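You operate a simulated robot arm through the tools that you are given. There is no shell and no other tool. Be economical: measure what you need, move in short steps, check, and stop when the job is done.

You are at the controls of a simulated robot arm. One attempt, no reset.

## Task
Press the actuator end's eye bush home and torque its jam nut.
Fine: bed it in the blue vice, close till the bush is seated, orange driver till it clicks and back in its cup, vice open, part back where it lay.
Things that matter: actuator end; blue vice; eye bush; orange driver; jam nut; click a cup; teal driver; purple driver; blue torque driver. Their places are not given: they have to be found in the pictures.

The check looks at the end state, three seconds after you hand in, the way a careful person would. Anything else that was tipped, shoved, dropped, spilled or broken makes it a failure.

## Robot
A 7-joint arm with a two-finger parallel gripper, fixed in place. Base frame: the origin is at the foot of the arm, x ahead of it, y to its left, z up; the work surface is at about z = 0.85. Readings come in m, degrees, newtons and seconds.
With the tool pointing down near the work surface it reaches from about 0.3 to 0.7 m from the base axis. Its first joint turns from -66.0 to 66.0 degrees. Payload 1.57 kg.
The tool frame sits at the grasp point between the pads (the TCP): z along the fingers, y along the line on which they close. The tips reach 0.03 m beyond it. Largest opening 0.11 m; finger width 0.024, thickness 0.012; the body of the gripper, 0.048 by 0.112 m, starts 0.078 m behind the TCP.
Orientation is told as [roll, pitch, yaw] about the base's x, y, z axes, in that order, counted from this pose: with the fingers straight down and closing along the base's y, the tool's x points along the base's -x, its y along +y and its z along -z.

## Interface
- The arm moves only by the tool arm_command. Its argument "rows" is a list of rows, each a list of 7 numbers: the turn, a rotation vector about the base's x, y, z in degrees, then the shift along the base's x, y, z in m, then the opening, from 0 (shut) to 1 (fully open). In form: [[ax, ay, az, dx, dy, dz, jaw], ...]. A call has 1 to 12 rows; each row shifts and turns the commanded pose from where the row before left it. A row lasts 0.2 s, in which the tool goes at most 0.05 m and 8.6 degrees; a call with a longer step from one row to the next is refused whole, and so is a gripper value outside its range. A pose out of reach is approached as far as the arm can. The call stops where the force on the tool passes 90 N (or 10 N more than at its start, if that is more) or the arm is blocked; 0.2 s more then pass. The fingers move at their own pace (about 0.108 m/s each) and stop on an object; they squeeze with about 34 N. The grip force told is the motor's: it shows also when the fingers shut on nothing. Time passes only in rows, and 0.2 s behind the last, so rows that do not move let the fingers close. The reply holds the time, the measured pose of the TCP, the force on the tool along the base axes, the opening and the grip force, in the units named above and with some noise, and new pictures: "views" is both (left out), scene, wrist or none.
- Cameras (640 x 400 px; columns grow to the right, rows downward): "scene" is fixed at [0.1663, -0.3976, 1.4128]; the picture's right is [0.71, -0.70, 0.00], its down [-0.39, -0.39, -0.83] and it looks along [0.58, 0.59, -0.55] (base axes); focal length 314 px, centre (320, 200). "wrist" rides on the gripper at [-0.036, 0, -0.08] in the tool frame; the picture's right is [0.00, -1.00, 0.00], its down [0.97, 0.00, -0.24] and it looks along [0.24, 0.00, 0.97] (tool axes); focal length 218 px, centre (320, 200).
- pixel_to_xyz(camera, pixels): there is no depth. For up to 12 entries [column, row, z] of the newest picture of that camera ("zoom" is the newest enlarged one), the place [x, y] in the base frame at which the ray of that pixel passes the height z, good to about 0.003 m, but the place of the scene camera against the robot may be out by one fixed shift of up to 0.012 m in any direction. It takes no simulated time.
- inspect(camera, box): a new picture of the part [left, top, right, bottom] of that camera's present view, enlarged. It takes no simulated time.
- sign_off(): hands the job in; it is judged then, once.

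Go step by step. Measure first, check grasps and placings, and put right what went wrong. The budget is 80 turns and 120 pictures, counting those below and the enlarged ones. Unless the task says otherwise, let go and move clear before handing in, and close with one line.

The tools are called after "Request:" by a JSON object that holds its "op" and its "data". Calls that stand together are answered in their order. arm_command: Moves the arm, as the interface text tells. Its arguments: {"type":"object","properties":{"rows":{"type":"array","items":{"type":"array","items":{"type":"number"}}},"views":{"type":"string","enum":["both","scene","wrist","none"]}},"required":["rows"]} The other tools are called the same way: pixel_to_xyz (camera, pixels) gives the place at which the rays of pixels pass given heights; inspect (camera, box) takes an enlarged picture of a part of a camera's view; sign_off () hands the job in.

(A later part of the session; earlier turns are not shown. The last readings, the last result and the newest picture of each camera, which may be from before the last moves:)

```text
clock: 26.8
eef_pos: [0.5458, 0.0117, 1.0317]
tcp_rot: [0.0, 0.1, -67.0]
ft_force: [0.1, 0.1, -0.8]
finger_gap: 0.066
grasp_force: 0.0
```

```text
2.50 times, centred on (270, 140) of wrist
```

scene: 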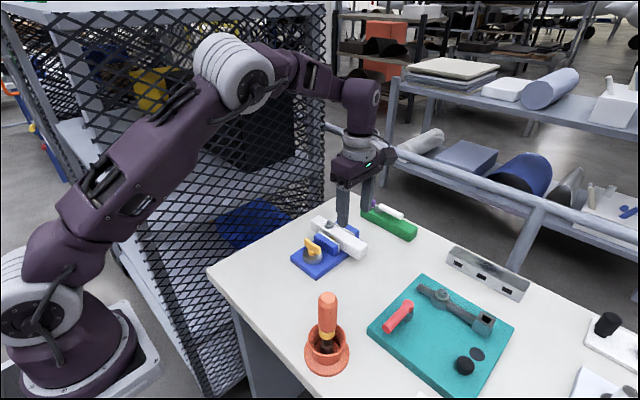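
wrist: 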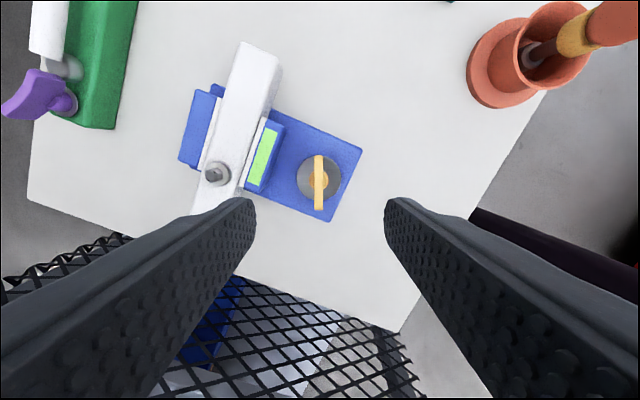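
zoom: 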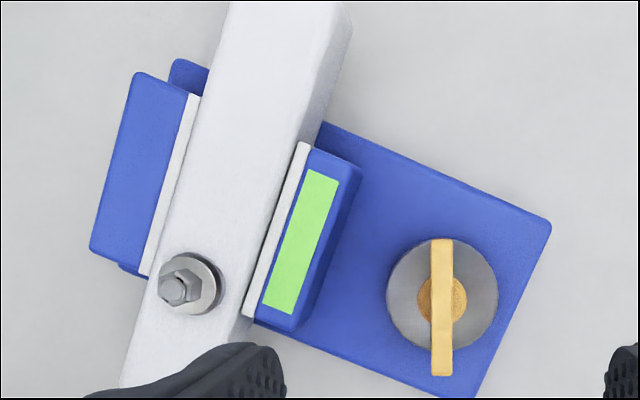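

The pads touch the block on both sides, so the bush is seated. I'll measure the nut, then use the scene view to get the driver's heights.

Request:
{"op": "pixel_to_xyz", "data": {"camera": "zoom", "pixels": [[190, 282, 0.906], [173, 292, 0.92], [193, 94, 0.9], [307, 142, 0.9]]}}

Request:
{"op": "pixel_to_xyz", "data": {"camera": "scene", "pixels": [[327, 296, 0.97], [327, 296, 0.99], [327, 296, 1.01], [327, 332, 0.92], [327, 332, 0.94], [327, 355, 0.87], [327, 362, 0.85], [305, 352, 0.855], [349, 352, 0.855]]}}

Request:
{"op": "inspect", "data": {"camera": "scene", "box": [280, 280, 376, 380]}}

```text
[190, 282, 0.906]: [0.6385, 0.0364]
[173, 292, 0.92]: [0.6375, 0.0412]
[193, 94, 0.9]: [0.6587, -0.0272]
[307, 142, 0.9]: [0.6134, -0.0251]
```

```text
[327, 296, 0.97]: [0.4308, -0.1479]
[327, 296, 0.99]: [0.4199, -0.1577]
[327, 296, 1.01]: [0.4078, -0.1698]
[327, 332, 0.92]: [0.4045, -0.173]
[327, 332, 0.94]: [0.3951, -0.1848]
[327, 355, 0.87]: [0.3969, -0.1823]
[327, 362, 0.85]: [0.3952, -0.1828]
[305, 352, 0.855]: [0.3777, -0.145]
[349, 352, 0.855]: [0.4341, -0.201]
```

```text
4.00 times, centred on (328, 330) of scene
```

zoom: 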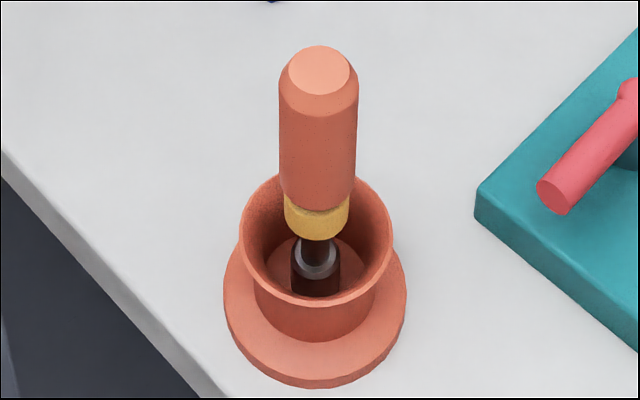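

The driver handle top is at z ≈1.01, axis near (0.408,-0.171). I'll rise, swing over to it and turn back towards yaw 90, so there is clockwise travel for the nut.

Request:
{"op": "arm_command", "data": {"rows": [[0, 0, 8, 0, 0, 0.03, 0.8], [0, 0, 8, 0, 0, 0.03, 0.8], [0, 0, 8, 0, 0, 0.03, 0.8], [0, 0, 8, -0.015, -0.02, 0.02, 0.8], [0, 0, 8, -0.015, -0.02, 0, 0.8], [0, 0, 8, -0.015, -0.02, 0, 0.8], [0, 0, 8, -0.015, -0.02, 0, 0.8], [0, 0, 8, -0.015, -0.02, 0, 0.8], [0, 0, 8, -0.015, -0.02, 0, 0.8], [0, 0, 8, -0.015, -0.02, 0, 0.8], [0, 0, 8, -0.015, -0.02, 0, 0.8], [0, 0, 8, -0.015, -0.02, 0, 0.8]], "views": "none"}}

Request:
{"op": "arm_command", "data": {"rows": [[0, 0, 8, -0.003, -0.001, 0, 0.8], [0, 0, 8, 0, 0, 0, 0.8], [0, 0, 8, 0, 0, 0, 0.8], [0, 0, 8, 0, 0, 0, 0.8], [0, 0, 8, 0, 0, 0, 0.8], [0, 0, 8, 0, 0, 0, 0.8], [0, 0, 8, 0, 0, 0, 0.8], [0, 0, 5, 0, 0, 0, 0.8], [0, 0, 0, 0, 0, 0, 0.8]]}}

```text
clock: 29.4
eef_pos: [0.4096, -0.1692, 1.1367]
tcp_rot: [0.0, -0.1, 29.1]
ft_force: [0.4, 0.1, 0.3]
finger_gap: 0.088
grasp_force: 0.1
```

```text
clock: 31.4
eef_pos: [0.4078, -0.1714, 1.138]
tcp_rot: [0.0, 0.0, 90.1]
ft_force: [0.2, -0.3, -0.1]
finger_gap: 0.0881
grasp_force: 0.0
```

scene: 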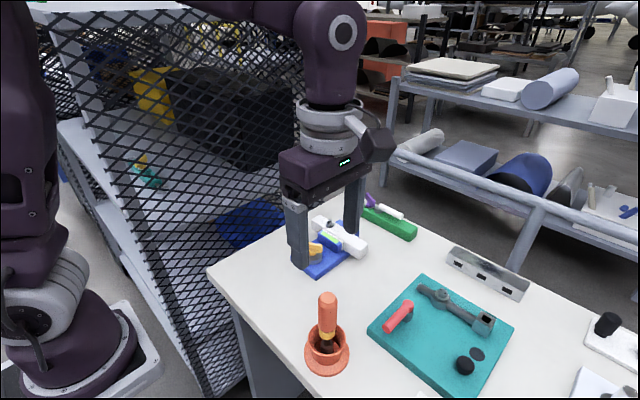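
wrist: 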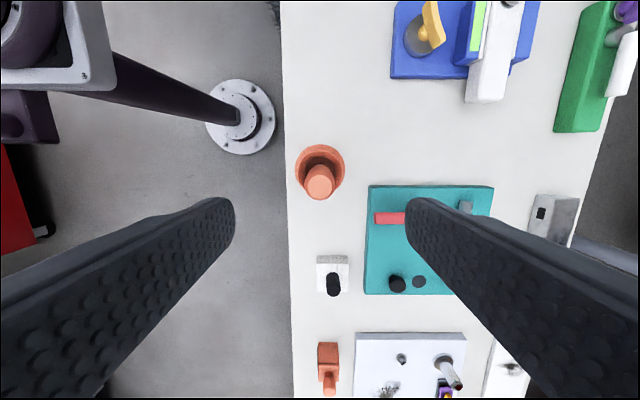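

Request:
{"op": "pixel_to_xyz", "data": {"camera": "wrist", "pixels": [[320, 182, 1.01], [320, 182, 0.99], [319, 169, 0.9], [305, 182, 1.01], [335, 182, 1.01]]}}

Request:
{"op": "inspect", "data": {"camera": "wrist", "box": [240, 120, 540, 400]}}

```text
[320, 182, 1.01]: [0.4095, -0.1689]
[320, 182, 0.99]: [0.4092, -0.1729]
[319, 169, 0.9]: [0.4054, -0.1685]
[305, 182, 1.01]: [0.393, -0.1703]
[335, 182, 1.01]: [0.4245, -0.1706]
```

```text
1.43 times, centred on (390, 260) of wrist
```

zoom: 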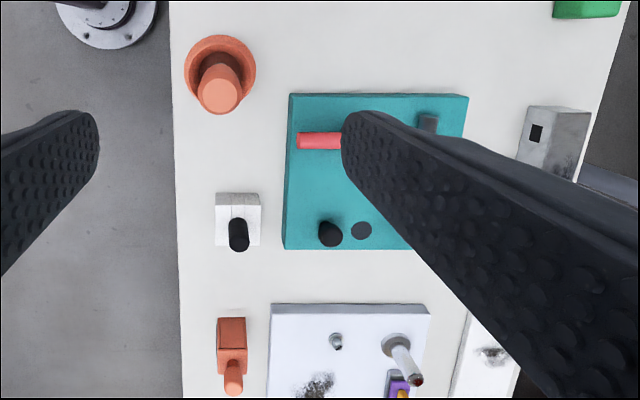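

Driver axis is confirmed at about (0.408, -0.170), right under the TCP. I'll descend around the handle and close.

Request:
{"op": "arm_command", "data": {"rows": [[0, 0, 0, 0, 0, -0.04, 0.7], [0, 0, 0, 0, 0, -0.04, 0.7], [0, 0, 0, 0, 0, -0.04, 0.7], [0, 0, 0, 0, 0, -0.03, 0.7], [0, 0, 0, 0, 0, -0.013, 0.7], [0, 0, 0, 0, 0, 0, 0.4], [0, 0, 0, 0, 0, 0, 0], [0, 0, 0, 0, 0, 0, 0], [0, 0, 0, 0, 0, 0, 0]], "views": "none"}}

Request:
{"op": "inspect", "data": {"camera": "scene", "box": [260, 240, 400, 380]}}

```text
clock: 33.4
eef_pos: [0.4088, -0.1725, 0.9768]
tcp_rot: [0.1, 0.0, 90.0]
ft_force: [-0.4, 0.0, -0.3]
finger_gap: 0.0307
grasp_force: 33.8
```

```text
2.86 times, centred on (330, 310) of scene
```

zoom: 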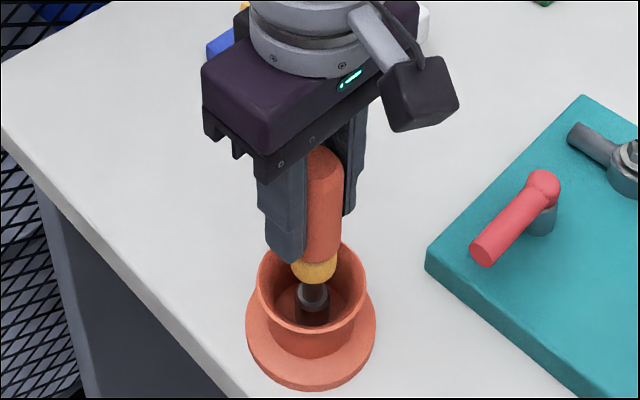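

The handle is held (0.0307 gap). Lifting straight up.

Request:
{"op": "arm_command", "data": {"rows": [[0, 0, 0, 0, 0, 0.01, 0], [0, 0, 0, 0, 0, 0.03, 0], [0, 0, 0, 0, 0, 0.04, 0], [0, 0, 0, 0, 0, 0.04, 0], [0, 0, 0, 0, 0, 0, 0]]}}

Request:
{"op": "inspect", "data": {"camera": "scene", "box": [260, 200, 400, 380]}}

```text
clock: 34.6
eef_pos: [0.4083, -0.1685, 1.0958]
tcp_rot: [0.0, 0.1, 89.9]
ft_force: [0.3, 0.7, -3.0]
finger_gap: 0.0306
grasp_force: 34.0
```

scene: 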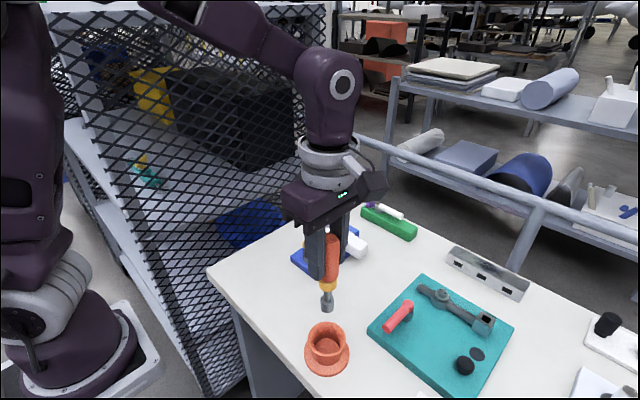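
wrist: 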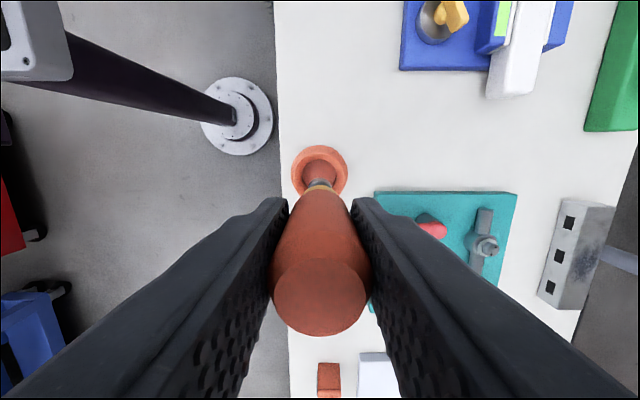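

```text
2.22 times, centred on (330, 290) of scene
```

zoom: 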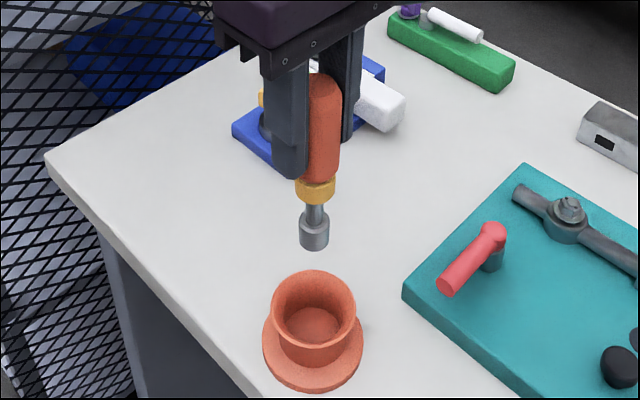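

The driver came out upright with a socket on its tip. I'll find the height of the socket end.

Request:
{"op": "pixel_to_xyz", "data": {"camera": "zoom", "pixels": [[313, 245, 0.96], [313, 245, 0.98], [313, 245, 1.0], [315, 338, 0.855], [315, 290, 0.9]]}}

Request:
{"op": "inspect", "data": {"camera": "wrist", "box": [260, 130, 400, 340]}}

```text
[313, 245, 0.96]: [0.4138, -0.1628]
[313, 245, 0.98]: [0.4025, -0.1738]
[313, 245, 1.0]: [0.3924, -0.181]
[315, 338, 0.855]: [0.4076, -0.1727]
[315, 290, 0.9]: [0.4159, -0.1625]
```

```text
1.90 times, centred on (330, 235) of wrist
```

zoom: 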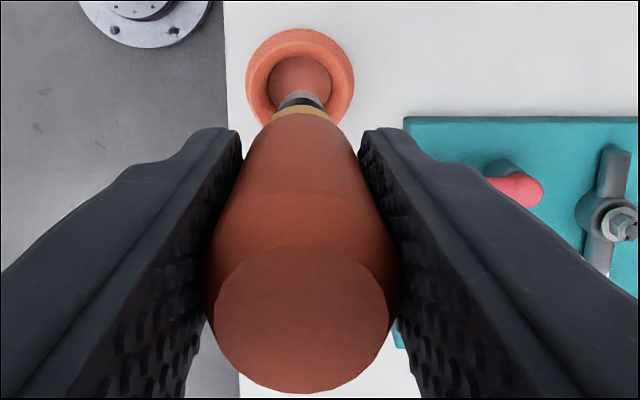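

The socket end is ~0.122 m below the TCP. I'll fly to a spot short of the nut, at y ≈ -0.03, to measure the nut with the driver in view.

Request:
{"op": "arm_command", "data": {"rows": [[0, 0, 0, 0.02, 0.02, 0.01, 0], [0, 0, 0, 0.035, 0.025, 0, 0], [0, 0, 0, 0.035, 0.025, 0, 0], [0, 0, 0, 0.035, 0.025, 0, 0], [0, 0, 0, 0.035, 0.025, 0, 0], [0, 0, 0, 0.035, 0.021, 0, 0], [0, 0, 0, 0.035, 0, 0, 0], [0, 0, 0, 0, 0, 0, 0]]}}

Request:
{"op": "inspect", "data": {"camera": "wrist", "box": [240, 0, 400, 240]}}

```text
clock: 36.4
eef_pos: [0.6362, -0.0343, 1.1077]
tcp_rot: [0.2, 0.0, 90.0]
ft_force: [0.8, -0.3, -2.2]
finger_gap: 0.0306
grasp_force: 34.5
```

scene: 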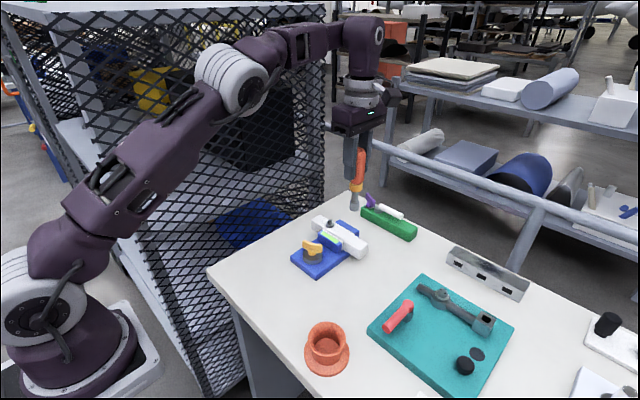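
wrist: 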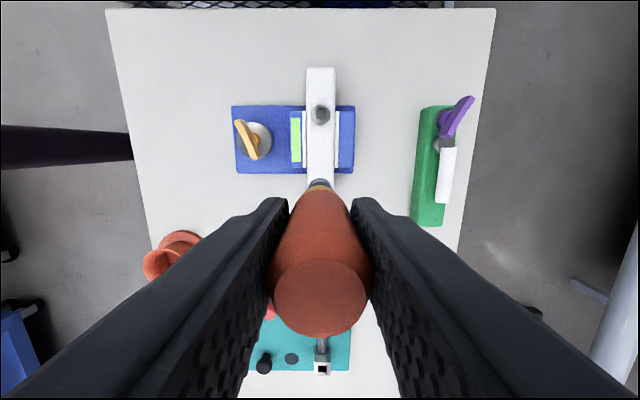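

```text
1.67 times, centred on (320, 120) of wrist
```

zoom: 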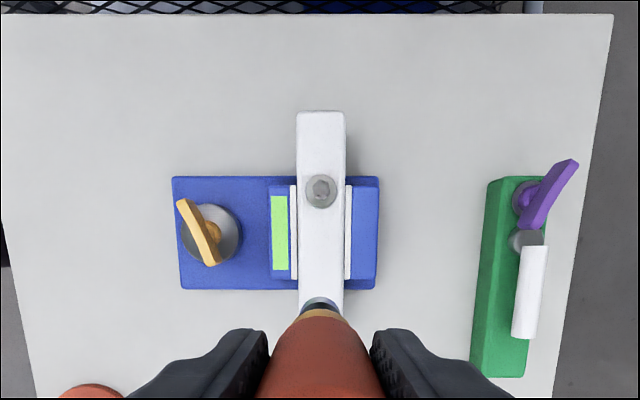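

Request:
{"op": "pixel_to_xyz", "data": {"camera": "zoom", "pixels": [[321, 192, 0.906], [321, 187, 0.92], [298, 200, 0.904], [345, 200, 0.904], [320, 305, 0.99], [320, 112, 0.904], [320, 112, 0.87]]}}

Request:
{"op": "inspect", "data": {"camera": "scene", "box": [290, 200, 390, 270]}}

```text
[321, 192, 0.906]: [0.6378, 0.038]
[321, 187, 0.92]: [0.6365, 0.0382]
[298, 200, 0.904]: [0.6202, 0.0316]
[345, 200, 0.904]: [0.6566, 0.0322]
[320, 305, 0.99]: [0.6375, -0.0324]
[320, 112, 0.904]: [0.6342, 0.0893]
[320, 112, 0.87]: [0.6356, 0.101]
```

```text
5.71 times, centred on (340, 235) of scene
```

zoom: 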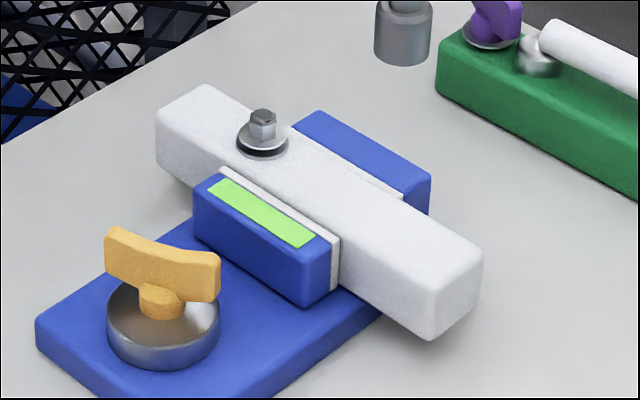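

The nut is at (0.6375, 0.0385). I'll move above it and lower to just above the nut top.

Request:
{"op": "arm_command", "data": {"rows": [[0, 0, 0, 0, 0.035, 0, 0], [0, 0, 0, 0, 0.035, 0, 0], [0, 0, 0, 0, 0, -0.03, 0], [0, 0, 0, 0, 0, -0.015, 0], [0, 0, 0, 0, 0, 0, 0]], "views": "none"}}

Request:
{"op": "inspect", "data": {"camera": "scene", "box": [290, 170, 390, 250]}}

Request:
{"op": "inspect", "data": {"camera": "wrist", "box": [270, 130, 370, 230]}}

Request:
{"op": "arm_command", "data": {"rows": [[0, 0, 0, 0, 0, 0, 0]], "views": "none"}}

```text
clock: 37.6
eef_pos: [0.6365, 0.0396, 1.0604]
tcp_rot: [0.0, 0.0, 90.0]
ft_force: [0.1, 1.2, -3.2]
finger_gap: 0.0307
grasp_force: 34.3
```

```text
5.00 times, centred on (340, 210) of scene
```

zoom: 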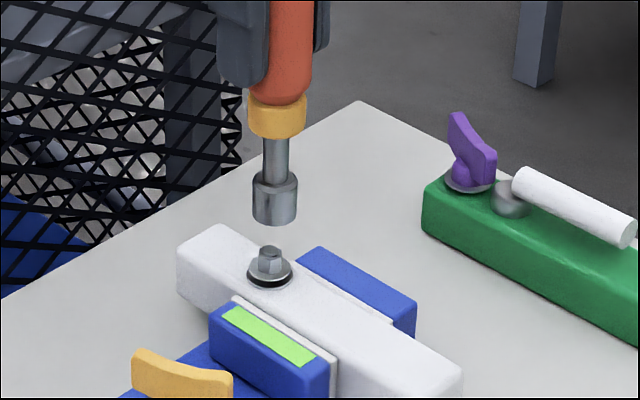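

```text
4.00 times, centred on (320, 180) of wrist
```

zoom: 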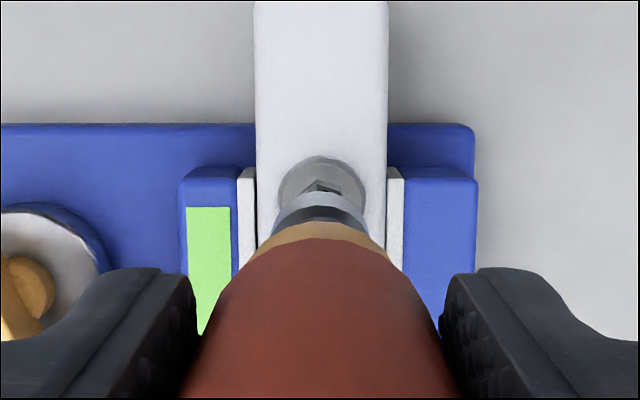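

```text
clock: 38.0
eef_pos: [0.6367, 0.041, 1.0602]
tcp_rot: [0.0, 0.0, 90.0]
ft_force: [0.4, -0.3, -2.4]
finger_gap: 0.0306
grasp_force: 33.8
```

The scene zoom suggests a small lateral offset (socket at col 275, nut at col 269). I'll quantify it from both views.

Request:
{"op": "pixel_to_xyz", "data": {"camera": "wrist", "pixels": [[320.5, 169.2, 0.906], [309.5, 177.5, 0.906], [331.5, 177.5, 0.906], [320.5, 138, 0.904], [320, 161, 0.866], [300, 172, 0.9], [300, 215, 0.9]]}}

Request:
{"op": "inspect", "data": {"camera": "scene", "box": [310, 195, 350, 230]}}

```text
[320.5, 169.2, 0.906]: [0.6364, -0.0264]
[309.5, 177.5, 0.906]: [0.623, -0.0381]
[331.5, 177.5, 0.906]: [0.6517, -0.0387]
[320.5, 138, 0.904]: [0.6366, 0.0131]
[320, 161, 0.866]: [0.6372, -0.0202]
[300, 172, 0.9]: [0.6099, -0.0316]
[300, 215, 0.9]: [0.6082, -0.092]
```

```text
11.43 times, centred on (330, 212) of scene
```

zoom: 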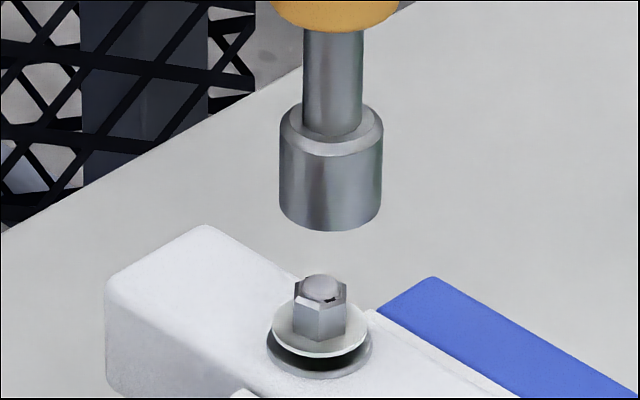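

Request:
{"op": "inspect", "data": {"camera": "wrist", "box": [290, 150, 350, 200]}}

Request:
{"op": "pixel_to_xyz", "data": {"camera": "zoom", "pixels": [[320, 200, 0.906], [320, 200, 0.938]]}}

```text
8.00 times, centred on (320, 175) of wrist
```

zoom: 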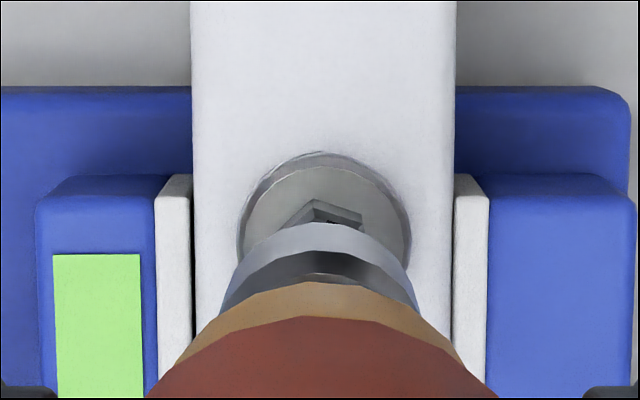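

```text
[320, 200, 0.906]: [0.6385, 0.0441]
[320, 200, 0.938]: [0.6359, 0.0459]
```

Request:
{"op": "pixel_to_xyz", "data": {"camera": "zoom", "pixels": [[237, 235, 0.908], [411, 235, 0.908], [324, 152, 0.908], [324, 235, 0.908], [333, 203, 0.92], [191, 150, 0.904], [455, 150, 0.904], [220, 300, 0.955], [418, 300, 0.955], [319, 225, 0.955]]}}

```text
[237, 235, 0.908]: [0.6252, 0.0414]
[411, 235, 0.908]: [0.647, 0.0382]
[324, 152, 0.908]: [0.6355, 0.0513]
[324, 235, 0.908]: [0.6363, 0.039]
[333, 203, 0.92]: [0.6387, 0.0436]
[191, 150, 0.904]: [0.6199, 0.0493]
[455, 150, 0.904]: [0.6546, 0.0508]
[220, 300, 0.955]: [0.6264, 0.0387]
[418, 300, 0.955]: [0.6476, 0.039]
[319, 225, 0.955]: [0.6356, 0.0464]
```

Together the views say the socket needs about +2 mm in y and -0.5 mm in x. I'll correct that and lower slowly to make contact.

Request:
{"op": "arm_command", "data": {"rows": [[0, 0, 0, -0.0005, 0.002, 0, 0], [0, 0, 0, 0, 0, -0.006, 0], [0, 0, 0, 0, 0, -0.005, 0], [0, 0, 0, 0, 0, 0, 0]], "views": "none"}}

Request:
{"op": "inspect", "data": {"camera": "scene", "box": [310, 195, 350, 230]}}

```text
clock: 39.0
eef_pos: [0.6365, 0.0408, 1.0496]
tcp_rot: [0.0, 0.0, 89.9]
ft_force: [0.1, -0.2, -2.2]
finger_gap: 0.0306
grasp_force: 33.8
```

```text
11.43 times, centred on (330, 212) of scene
```

zoom: 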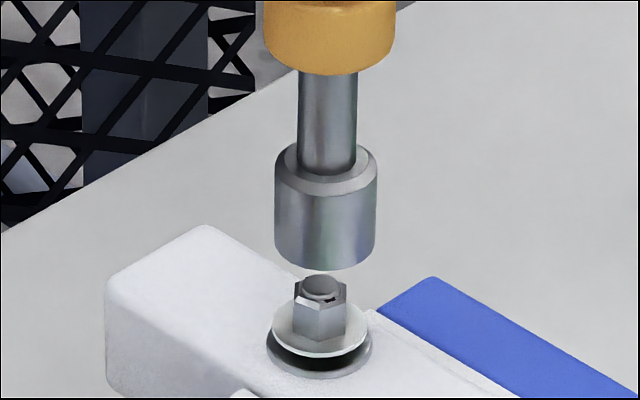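

About 0.9 mm is left to correct. I'll nudge and lower further.

Request:
{"op": "arm_command", "data": {"rows": [[0, 0, 0, -0.0005, 0.0007, 0, 0], [0, 0, 0, 0, 0, -0.004, 0], [0, 0, 0, 0, 0, -0.004, 0], [0, 0, 0, 0, 0, -0.003, 0], [0, 0, 0, 0, 0, 0, 0]], "views": "none"}}

Request:
{"op": "inspect", "data": {"camera": "scene", "box": [310, 195, 350, 230]}}

```text
clock: 40.2
eef_pos: [0.6366, 0.041, 1.0387]
tcp_rot: [0.0, 0.0, 90.0]
ft_force: [-0.1, 0.8, -2.1]
finger_gap: 0.0309
grasp_force: 33.7
```

```text
11.43 times, centred on (330, 212) of scene
```

zoom: 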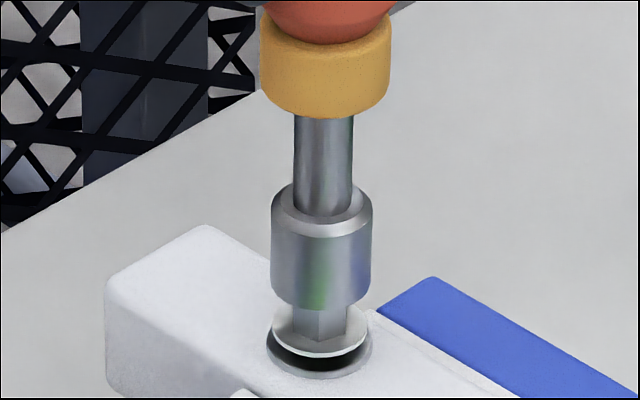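

The socket is going over the hex, well centred. I'll lower until contact.

Request:
{"op": "arm_command", "data": {"rows": [[0, 0, 0, 0, 0, -0.003, 0], [0, 0, 0, 0, 0, -0.002, 0], [0, 0, 0, 0, 0, 0, 0]], "views": "none"}}

Request:
{"op": "arm_command", "data": {"rows": [[0, 0, 0, 0, 0, -0.002, 0], [0, 0, 0, 0, 0, 0, 0]], "views": "none"}}

Request:
{"op": "inspect", "data": {"camera": "scene", "box": [310, 195, 350, 230]}}

```text
clock: 41.0
eef_pos: [0.6362, 0.0428, 1.0338]
tcp_rot: [0.1, 0.0, 90.0]
ft_force: [0.8, 0.1, -2.9]
finger_gap: 0.0305
grasp_force: 34.1
```

```text
clock: 41.6
eef_pos: [0.6368, 0.0423, 1.0322]
tcp_rot: [0.0, 0.0, 90.1]
ft_force: [-0.7, 0.2, -2.5]
finger_gap: 0.0305
grasp_force: 33.9
```

```text
11.43 times, centred on (330, 212) of scene
```

zoom: 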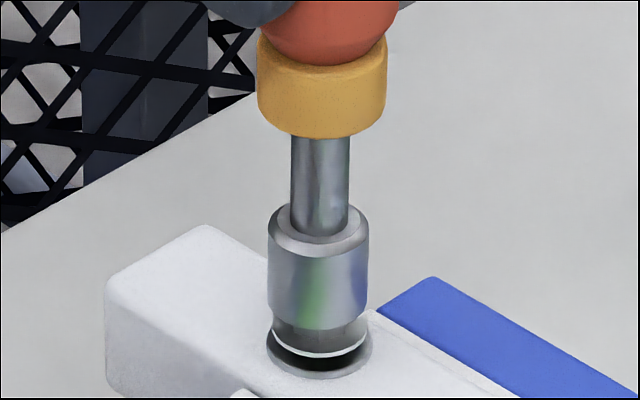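

Request:
{"op": "arm_command", "data": {"rows": [[0, 0, 0, 0, 0, -0.002, 0], [0, 0, 0, 0, 0, 0, 0]], "views": "none"}}

Request:
{"op": "arm_command", "data": {"rows": [[0, 0, 0, 0, 0, -0.0015, 0], [0, 0, 0, 0, 0, 0, 0]], "views": "none"}}

Request:
{"op": "inspect", "data": {"camera": "scene", "box": [310, 195, 350, 230]}}

```text
clock: 42.2
eef_pos: [0.6362, 0.0438, 1.0286]
tcp_rot: [0.0, 0.0, 90.0]
ft_force: [-0.6, -0.1, -2.5]
finger_gap: 0.0308
grasp_force: 34.5
```

```text
clock: 42.8
eef_pos: [0.6368, 0.0431, 1.0288]
tcp_rot: [0.0, 0.0, 90.0]
ft_force: [-0.4, 0.8, -2.5]
finger_gap: 0.0304
grasp_force: 33.5
```

```text
11.43 times, centred on (330, 212) of scene
```

zoom: 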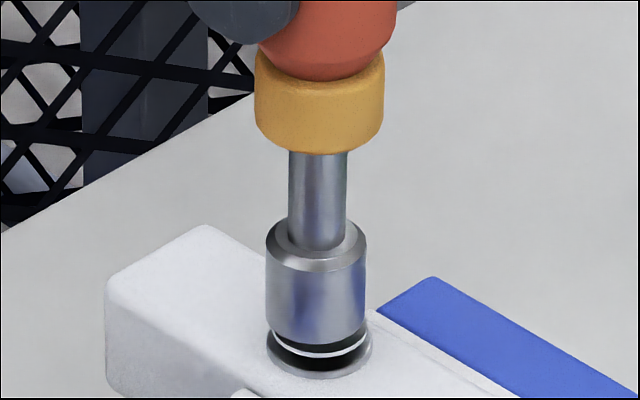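

Request:
{"op": "arm_command", "data": {"rows": [[0, 0, 0, 0, 0, -0.0015, 0], [0, 0, 0, 0, 0, 0, 0]], "views": "none"}}

Request:
{"op": "arm_command", "data": {"rows": [[0, 0, 0, 0, 0, -0.001, 0], [0, 0, 0, 0, 0, 0, 0]], "views": "none"}}

```text
clock: 43.4
eef_pos: [0.6358, 0.042, 1.0267]
tcp_rot: [-0.1, 0.0, 90.1]
ft_force: [-0.5, 1.0, -2.6]
finger_gap: 0.0307
grasp_force: 34.0
```

```text
clock: 44.0
eef_pos: [0.6366, 0.0419, 1.025]
tcp_rot: [-0.2, 0.0, 90.0]
ft_force: [-1.1, 1.1, 6.3]
finger_gap: 0.0305
grasp_force: 34.2
```

Contact now (force z up by ~9 N). I'll turn clockwise and watch for the click.

Request:
{"op": "arm_command", "data": {"rows": [[0, 0, -6, 0, 0, 0, 0], [0, 0, -6, 0, 0, 0, 0], [0, 0, -6, 0, 0, 0, 0], [0, 0, -6, 0, 0, 0, 0], [0, 0, -6, 0, 0, 0, 0], [0, 0, 0, 0, 0, 0, 0]], "views": "none"}}

Request:
{"op": "inspect", "data": {"camera": "scene", "box": [300, 160, 370, 240]}}

```text
clock: 45.4
eef_pos: [0.638, 0.042, 1.0254]
tcp_rot: [0.0, 0.0, 59.9]
ft_force: [-0.9, -1.8, 0.9]
finger_gap: 0.0304
grasp_force: 34.4
```

```text
5.00 times, centred on (335, 200) of scene
```

zoom: 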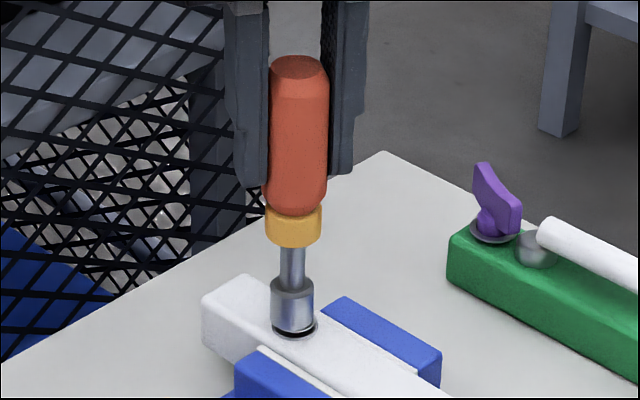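

The z force eased (6.3→0.9 N), so the nut is running down. I'll keep turning and follow it down slightly.

Request:
{"op": "arm_command", "data": {"rows": [[0, 0, -7, 0, 0, -0.0002, 0], [0, 0, -7, 0, 0, -0.0002, 0], [0, 0, -7, 0, 0, -0.0002, 0], [0, 0, -7, 0, 0, 0, 0], [0, 0, -7, 0, 0, -0.0002, 0], [0, 0, -7, 0, 0, 0, 0], [0, 0, -7, 0, 0, -0.0002, 0], [0, 0, -7, 0, 0, 0, 0], [0, 0, 0, 0, 0, 0, 0]], "views": "none"}}

Request:
{"op": "inspect", "data": {"camera": "scene", "box": [300, 160, 370, 240]}}

```text
clock: 47.4
eef_pos: [0.6376, 0.0412, 1.0246]
tcp_rot: [-0.1, 0.0, 3.9]
ft_force: [7.6, -5.9, -0.5]
finger_gap: 0.0303
grasp_force: 34.5
```

```text
5.00 times, centred on (335, 200) of scene
```

zoom: 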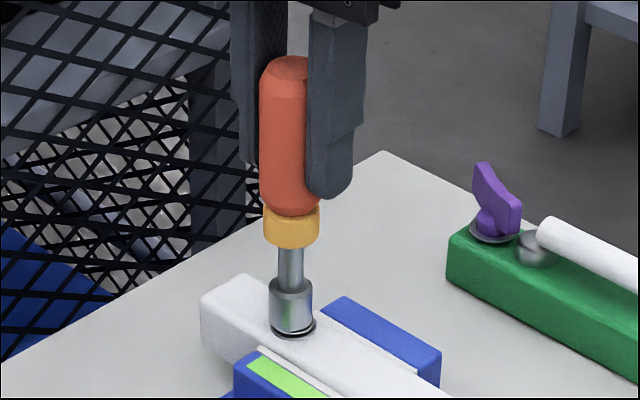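

Request:
{"op": "arm_command", "data": {"rows": [[0, 0, -7, 0.0003, -0.0003, -0.0002, 0], [0, 0, -7, 0, 0, -0.0002, 0], [0, 0, -7, 0, 0, 0, 0], [0, 0, -7, 0, 0, -0.0002, 0], [0, 0, -7, 0, 0, 0, 0], [0, 0, -7, 0, 0, -0.0002, 0], [0, 0, -7, 0, 0, 0, 0], [0, 0, -7, 0, 0, -0.0002, 0], [0, 0, 0, 0, 0, 0, 0]], "views": "none"}}

Request:
{"op": "inspect", "data": {"camera": "scene", "box": [300, 160, 370, 240]}}

```text
clock: 49.4
eef_pos: [0.6371, 0.0416, 1.0226]
tcp_rot: [-0.1, 0.0, -52.1]
ft_force: [-0.4, 0.0, -2.0]
finger_gap: 0.0306
grasp_force: 34.6
```

```text
5.00 times, centred on (335, 200) of scene
```

zoom: 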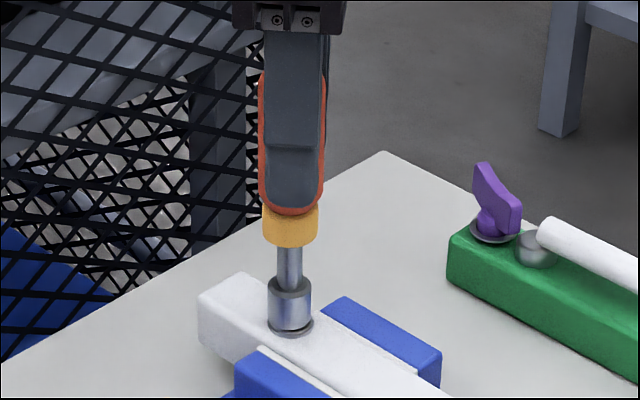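

The green strip no longer shows in this crop, so I'll check the vice.

Request:
{"op": "inspect", "data": {"camera": "scene", "box": [280, 190, 380, 280]}}

Request:
{"op": "inspect", "data": {"camera": "wrist", "box": [180, 50, 460, 230]}}

```text
4.44 times, centred on (330, 235) of scene
```

zoom: 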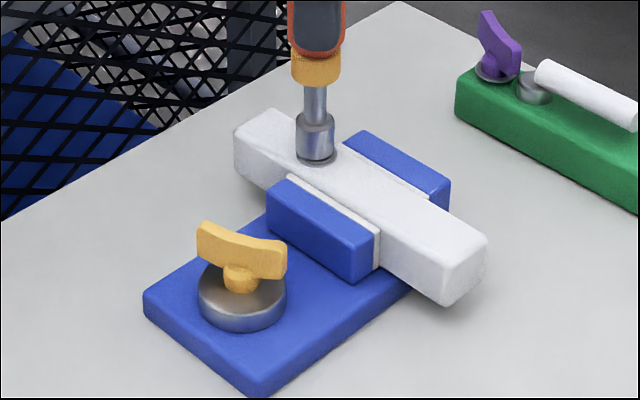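

```text
2.22 times, centred on (320, 140) of wrist
```

zoom: 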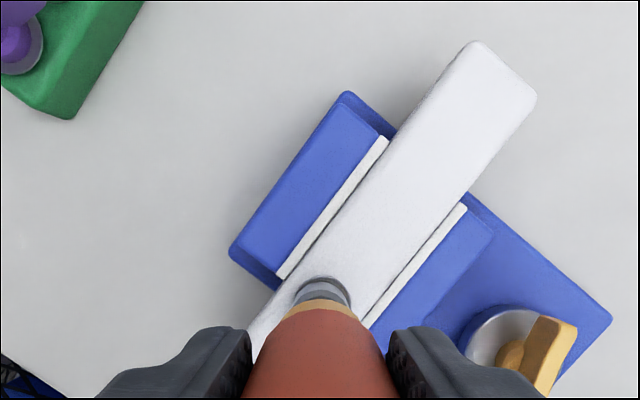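

The lamp is off, though the jaw and handle appear unmoved; the part may have slid 2–3 mm along y. I'll turn the nut another 30° and watch the reaction.

Request:
{"op": "arm_command", "data": {"rows": [[0, 0, -6, 0, 0, -0.0003, 0], [0, 0, -6, 0, 0, 0, 0], [0, 0, -6, 0, 0, -0.0003, 0], [0, 0, -6, 0, 0, 0, 0], [0, 0, -6, 0, 0, 0, 0], [0, 0, 0, 0, 0, 0, 0]], "views": "none"}}

Request:
{"op": "inspect", "data": {"camera": "scene", "box": [280, 190, 380, 280]}}

Request:
{"op": "inspect", "data": {"camera": "wrist", "box": [180, 50, 460, 230]}}

```text
clock: 50.8
eef_pos: [0.6372, 0.0417, 1.0219]
tcp_rot: [-0.1, 0.0, -82.2]
ft_force: [-2.4, -4.4, 0.7]
finger_gap: 0.0302
grasp_force: 34.3
```

```text
4.44 times, centred on (330, 235) of scene
```

zoom: 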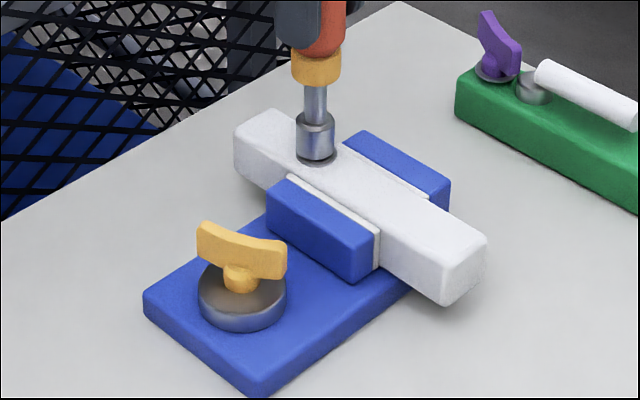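

```text
2.22 times, centred on (320, 140) of wrist
```

zoom: 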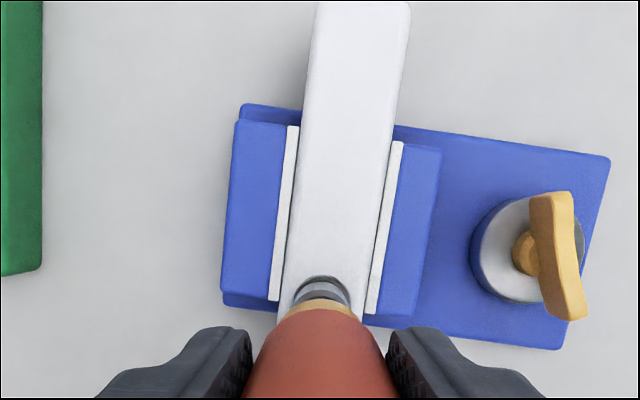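

No click yet. I'll continue past -82° as far as the wrist allows.

Request:
{"op": "arm_command", "data": {"rows": [[0, 0, -6, 0, 0, -0.0003, 0], [0, 0, -6, 0, 0, 0, 0], [0, 0, -6, 0, 0, -0.0003, 0], [0, 0, -6, 0, 0, 0, 0], [0, 0, -6, 0, 0, 0, 0], [0, 0, -6, 0, 0, 0, 0], [0, 0, -6, 0, 0, 0, 0], [0, 0, 0, 0, 0, 0, 0]], "views": "none"}}

Request:
{"op": "inspect", "data": {"camera": "scene", "box": [300, 180, 370, 230]}}

```text
clock: 52.6
eef_pos: [0.6369, 0.0408, 1.0234]
tcp_rot: [0.0, 0.0, -124.2]
ft_force: [-1.0, 0.3, -2.8]
finger_gap: 0.0303
grasp_force: 33.5
```

```text
8.00 times, centred on (335, 205) of scene
```

zoom: 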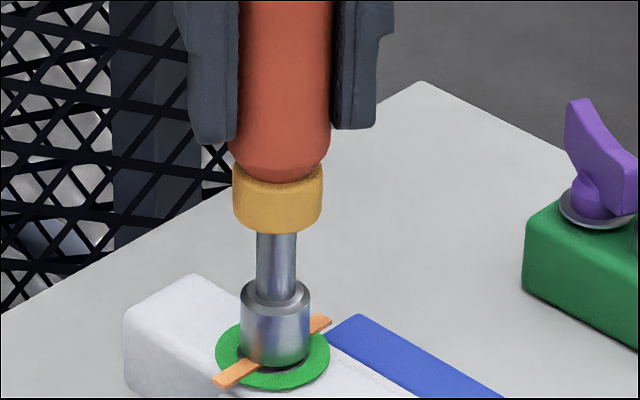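

A green ring with an orange bar appeared at the nut, so it has clicked. I'll stop turning and lift the driver straight off.

Request:
{"op": "arm_command", "data": {"rows": [[0, 0, 0, 0, 0, 0.01, 0], [0, 0, 0, 0, 0, 0.02, 0], [0, 0, 0, 0, 0, 0.03, 0], [0, 0, 0, 0, 0, 0.025, 0], [0, 0, 0, 0, 0, 0, 0]], "views": "none"}}

Request:
{"op": "inspect", "data": {"camera": "scene", "box": [280, 170, 390, 280]}}

```text
clock: 53.8
eef_pos: [0.6387, 0.0434, 1.1055]
tcp_rot: [0.0, 0.0, -124.1]
ft_force: [-0.9, 0.7, -2.9]
finger_gap: 0.0302
grasp_force: 34.1
```

```text
3.64 times, centred on (335, 225) of scene
```

zoom: 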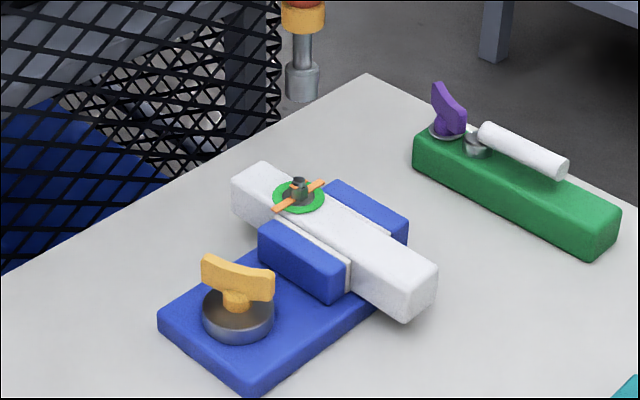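

The vice, nut and driver look right. I'll swing back to the cup while unwinding to yaw 90, to repeat the original pick pose.

Request:
{"op": "arm_command", "data": {"rows": [[0, 0, 8, -0.0191, -0.0178, 0, 0], [0, 0, 8, -0.0191, -0.0178, 0, 0], [0, 0, 8, -0.0191, -0.0178, 0, 0], [0, 0, 8, -0.0191, -0.0178, 0, 0], [0, 0, 8, -0.0191, -0.0178, 0, 0], [0, 0, 8, -0.0191, -0.0178, 0, 0], [0, 0, 8, -0.0191, -0.0178, 0, 0], [0, 0, 8, -0.0191, -0.0178, 0, 0], [0, 0, 8, -0.0191, -0.0178, 0, 0], [0, 0, 8, -0.0191, -0.0178, 0, 0], [0, 0, 8, -0.0191, -0.0178, 0, 0], [0, 0, 8, -0.0191, -0.0178, 0, 0]], "views": "none"}}

Request:
{"op": "arm_command", "data": {"rows": [[0, 0, 8, 0, 0, 0, 0], [0, 0, 8, 0, 0, 0, 0], [0, 0, 8, 0, 0, 0, 0], [0, 0, 8, 0, 0, 0, 0], [0, 0, 8, 0, 0, 0, 0], [0, 0, 8, 0, 0, 0, 0], [0, 0, 8, 0, 0, 0, 0], [0, 0, 8, 0, 0, 0, 0], [0, 0, 8, 0, 0, 0, 0], [0, 0, 8, 0, 0, 0, 0], [0, 0, 8, 0, 0, 0, 0], [0, 0, 8, 0, 0, 0, 0]], "views": "none"}}

Request:
{"op": "arm_command", "data": {"rows": [[0, 0, 8, 0, 0, 0, 0], [0, 0, 8, 0, 0, 0, 0], [0, 0, 6, 0, 0, 0, 0], [0, 0, 0, 0, 0, 0, 0]], "views": "wrist"}}

Request:
{"op": "inspect", "data": {"camera": "scene", "box": [260, 200, 400, 380]}}

```text
clock: 56.4
eef_pos: [0.4091, -0.1716, 1.1066]
tcp_rot: [0.0, -0.1, -27.9]
ft_force: [0.2, 0.0, -2.6]
finger_gap: 0.0302
grasp_force: 33.5
```

```text
clock: 59.0
eef_pos: [0.4084, -0.1715, 1.1075]
tcp_rot: [0.0, 0.0, 68.1]
ft_force: [0.1, 0.8, -2.4]
finger_gap: 0.0301
grasp_force: 34.1
```

```text
clock: 60.0
eef_pos: [0.4073, -0.1704, 1.1062]
tcp_rot: [0.0, 0.0, 90.1]
ft_force: [0.2, 1.0, -2.6]
finger_gap: 0.0303
grasp_force: 34.1
```

wrist: 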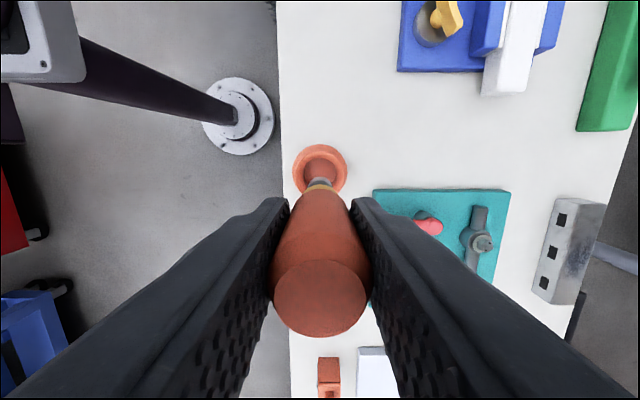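

```text
2.22 times, centred on (330, 290) of scene
```

zoom: 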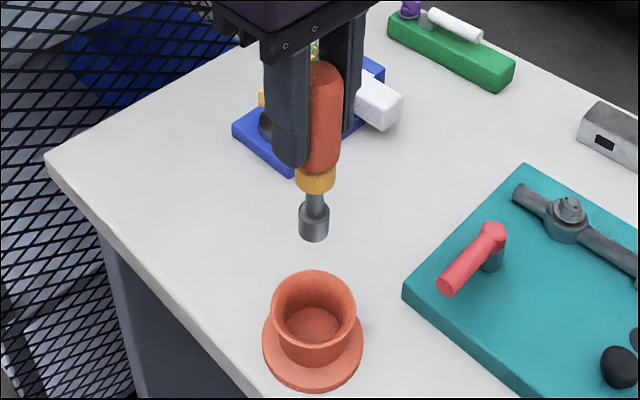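

The driver is upright above the cup, as it was at pickup. Lowering.

Request:
{"op": "arm_command", "data": {"rows": [[0, 0, 0, 0, 0, -0.04, 0], [0, 0, 0, 0, 0, -0.03, 0], [0, 0, 0, 0, 0, -0.03, 0], [0, 0, 0, 0, 0, -0.02, 0], [0, 0, 0, 0, 0, -0.005, 0], [0, 0, 0, 0, 0, 0, 0]], "views": "none"}}

Request:
{"op": "arm_command", "data": {"rows": [[0, 0, 0, 0, 0, -0.002, 0], [0, 0, 0, 0, 0, -0.002, 0], [0, 0, 0, 0, 0, 0, 0]], "views": "none"}}

```text
clock: 61.4
eef_pos: [0.4076, -0.1721, 0.983]
tcp_rot: [-0.1, 0.1, 90.0]
ft_force: [0.4, 0.3, -2.9]
finger_gap: 0.0303
grasp_force: 33.6
```

```text
clock: 62.2
eef_pos: [0.4084, -0.171, 0.9776]
tcp_rot: [0.1, 0.0, 89.9]
ft_force: [-1.1, -0.2, -2.3]
finger_gap: 0.03
grasp_force: 33.7
```

Request:
{"op": "arm_command", "data": {"rows": [[0, 0, 0, 0, 0, -0.0015, 0], [0, 0, 0, 0, 0, 0, 0]], "views": "none"}}

Request:
{"op": "arm_command", "data": {"rows": [[0, 0, 0, 0, 0, -0.001, 0], [0, 0, 0, 0, 0, 0, 0]], "views": "none"}}

Request:
{"op": "inspect", "data": {"camera": "scene", "box": [260, 240, 400, 380]}}

```text
clock: 62.8
eef_pos: [0.4077, -0.1716, 0.9763]
tcp_rot: [-0.1, 0.0, 90.0]
ft_force: [-2.5, 1.6, 16.2]
finger_gap: 0.0305
grasp_force: 33.7
```

```text
clock: 63.4
eef_pos: [0.4085, -0.1709, 0.9764]
tcp_rot: [-0.3, 0.1, 90.1]
ft_force: [-6.3, 5.1, 58.0]
finger_gap: 0.0297
grasp_force: 33.8
```

```text
2.86 times, centred on (330, 310) of scene
```

zoom: 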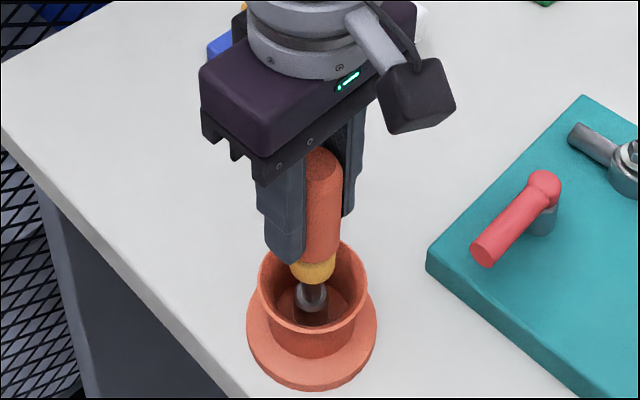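

It is on the cup floor (58 N is more than needed). I'll back off 1.3 mm to relieve it, then open and rise straight up.

Request:
{"op": "arm_command", "data": {"rows": [[0, 0, 0, 0, 0, 0.0013, 0], [0, 0, 0, 0, 0, 0, 0]], "views": "none"}}

Request:
{"op": "arm_command", "data": {"rows": [[0, 0, 0, 0, 0, 0, 0.3], [0, 0, 0, 0, 0, 0, 0.6], [0, 0, 0, 0, 0, 0, 0.7], [0, 0, 0, 0, 0, 0.03, 0.7], [0, 0, 0, 0, 0, 0.04, 0.7], [0, 0, 0, 0, 0, 0.04, 0.7], [0, 0, 0, 0, 0, 0.04, 0.7], [0, 0, 0, 0, 0, 0, 0.7]]}}

Request:
{"op": "inspect", "data": {"camera": "scene", "box": [280, 280, 376, 380]}}

```text
clock: 64.0
eef_pos: [0.4079, -0.1717, 0.9764]
tcp_rot: [-0.1, 0.1, 90.0]
ft_force: [4.7, 1.4, 22.9]
finger_gap: 0.0303
grasp_force: 34.1
```

```text
clock: 65.8
eef_pos: [0.4074, -0.172, 1.1274]
tcp_rot: [0.0, -0.1, 90.1]
ft_force: [-0.6, -0.1, 0.0]
finger_gap: 0.077
grasp_force: 0.0
```

scene: 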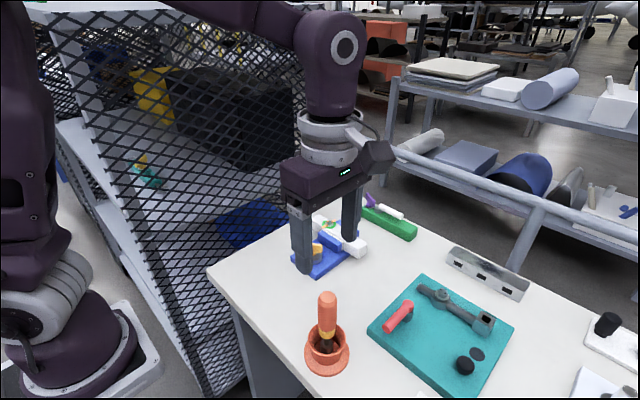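
wrist: 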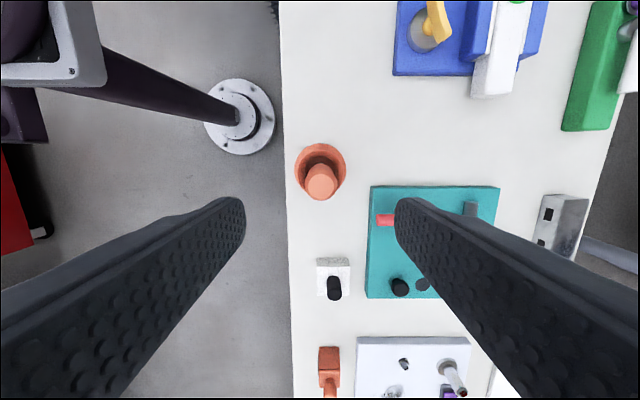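

```text
4.00 times, centred on (328, 330) of scene
```

zoom: 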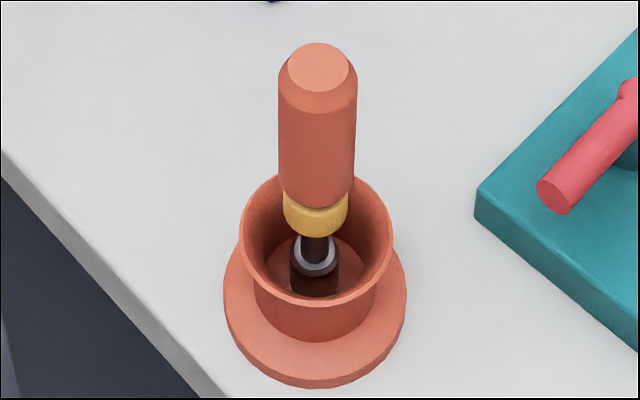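

The driver stands upright in its cup. Next I'll open the vice: back to the wing at yaw -67, where I left it.

Request:
{"op": "arm_command", "data": {"rows": [[0, 0, -8, 0, 0, 0, 0.6], [0, 0, -8, 0.014, 0.0182, 0, 0.6], [0, 0, -8, 0.014, 0.0182, 0, 0.6], [0, 0, -8, 0.014, 0.0182, 0, 0.6], [0, 0, -8, 0.014, 0.0182, 0, 0.6], [0, 0, -8, 0.014, 0.0182, 0, 0.6], [0, 0, -8, 0.014, 0.0182, 0, 0.6], [0, 0, -8, 0.014, 0.0182, 0, 0.6], [0, 0, -8, 0.014, 0.0182, 0, 0.6], [0, 0, -8, 0.014, 0.0182, 0, 0.6], [0, 0, -8, 0.013, 0.0182, 0, 0.5], [0, 0, -8, 0, 0, 0, 0.5]], "views": "none"}}

Request:
{"op": "arm_command", "data": {"rows": [[0, 0, -8, 0, 0, -0.03, 0.5], [0, 0, -8, 0, 0, -0.03, 0.5], [0, 0, -8, 0, 0, -0.03, 0.5], [0, 0, -8, 0, 0, -0.03, 0.5], [0, 0, -8, 0, 0, 0, 0.5], [0, 0, -8, 0, 0, 0, 0.5], [0, 0, -8, 0, 0, 0, 0.4], [0, 0, -5, 0, 0, 0, 0.4], [0, 0, 0, 0, 0, 0, 0.4]]}}

Request:
{"op": "inspect", "data": {"camera": "wrist", "box": [170, 90, 470, 270]}}

```text
clock: 68.4
eef_pos: [0.5463, 0.011, 1.1258]
tcp_rot: [0.1, 0.0, -6.1]
ft_force: [0.0, 0.6, 0.3]
finger_gap: 0.055
grasp_force: 0.1
```

```text
clock: 70.4
eef_pos: [0.5467, 0.0099, 1.0069]
tcp_rot: [0.0, 0.0, -67.1]
ft_force: [-0.3, 0.6, 0.1]
finger_gap: 0.0441
grasp_force: 0.1
```

scene: 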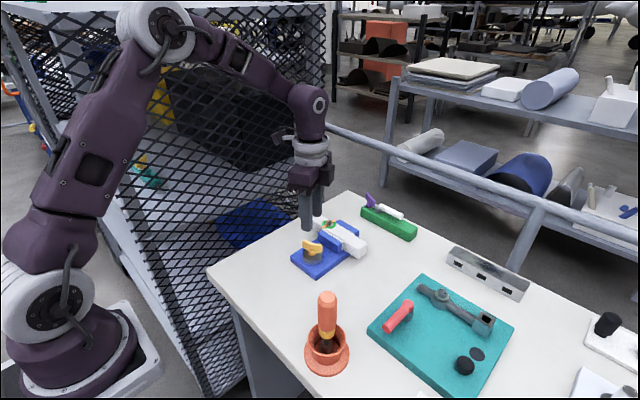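
wrist: 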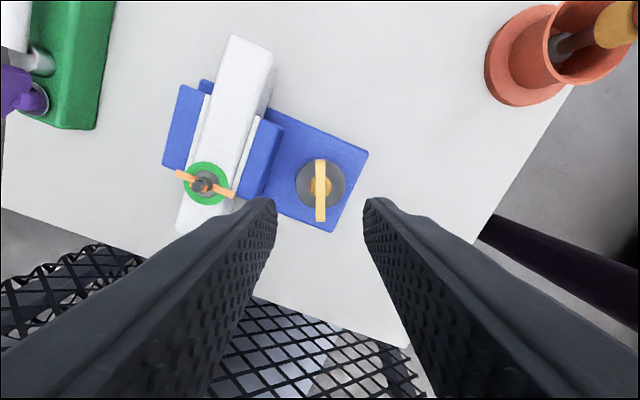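

```text
2.13 times, centred on (320, 180) of wrist
```

zoom: 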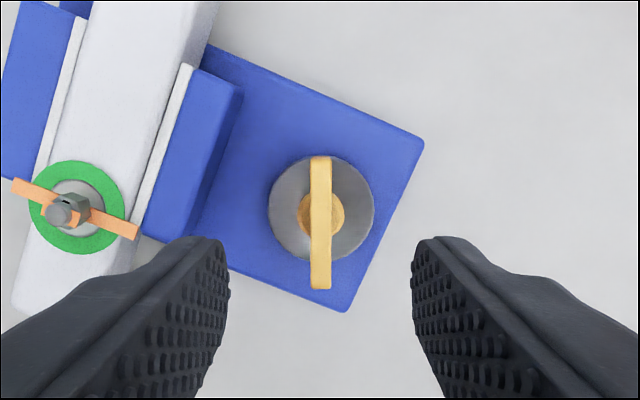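

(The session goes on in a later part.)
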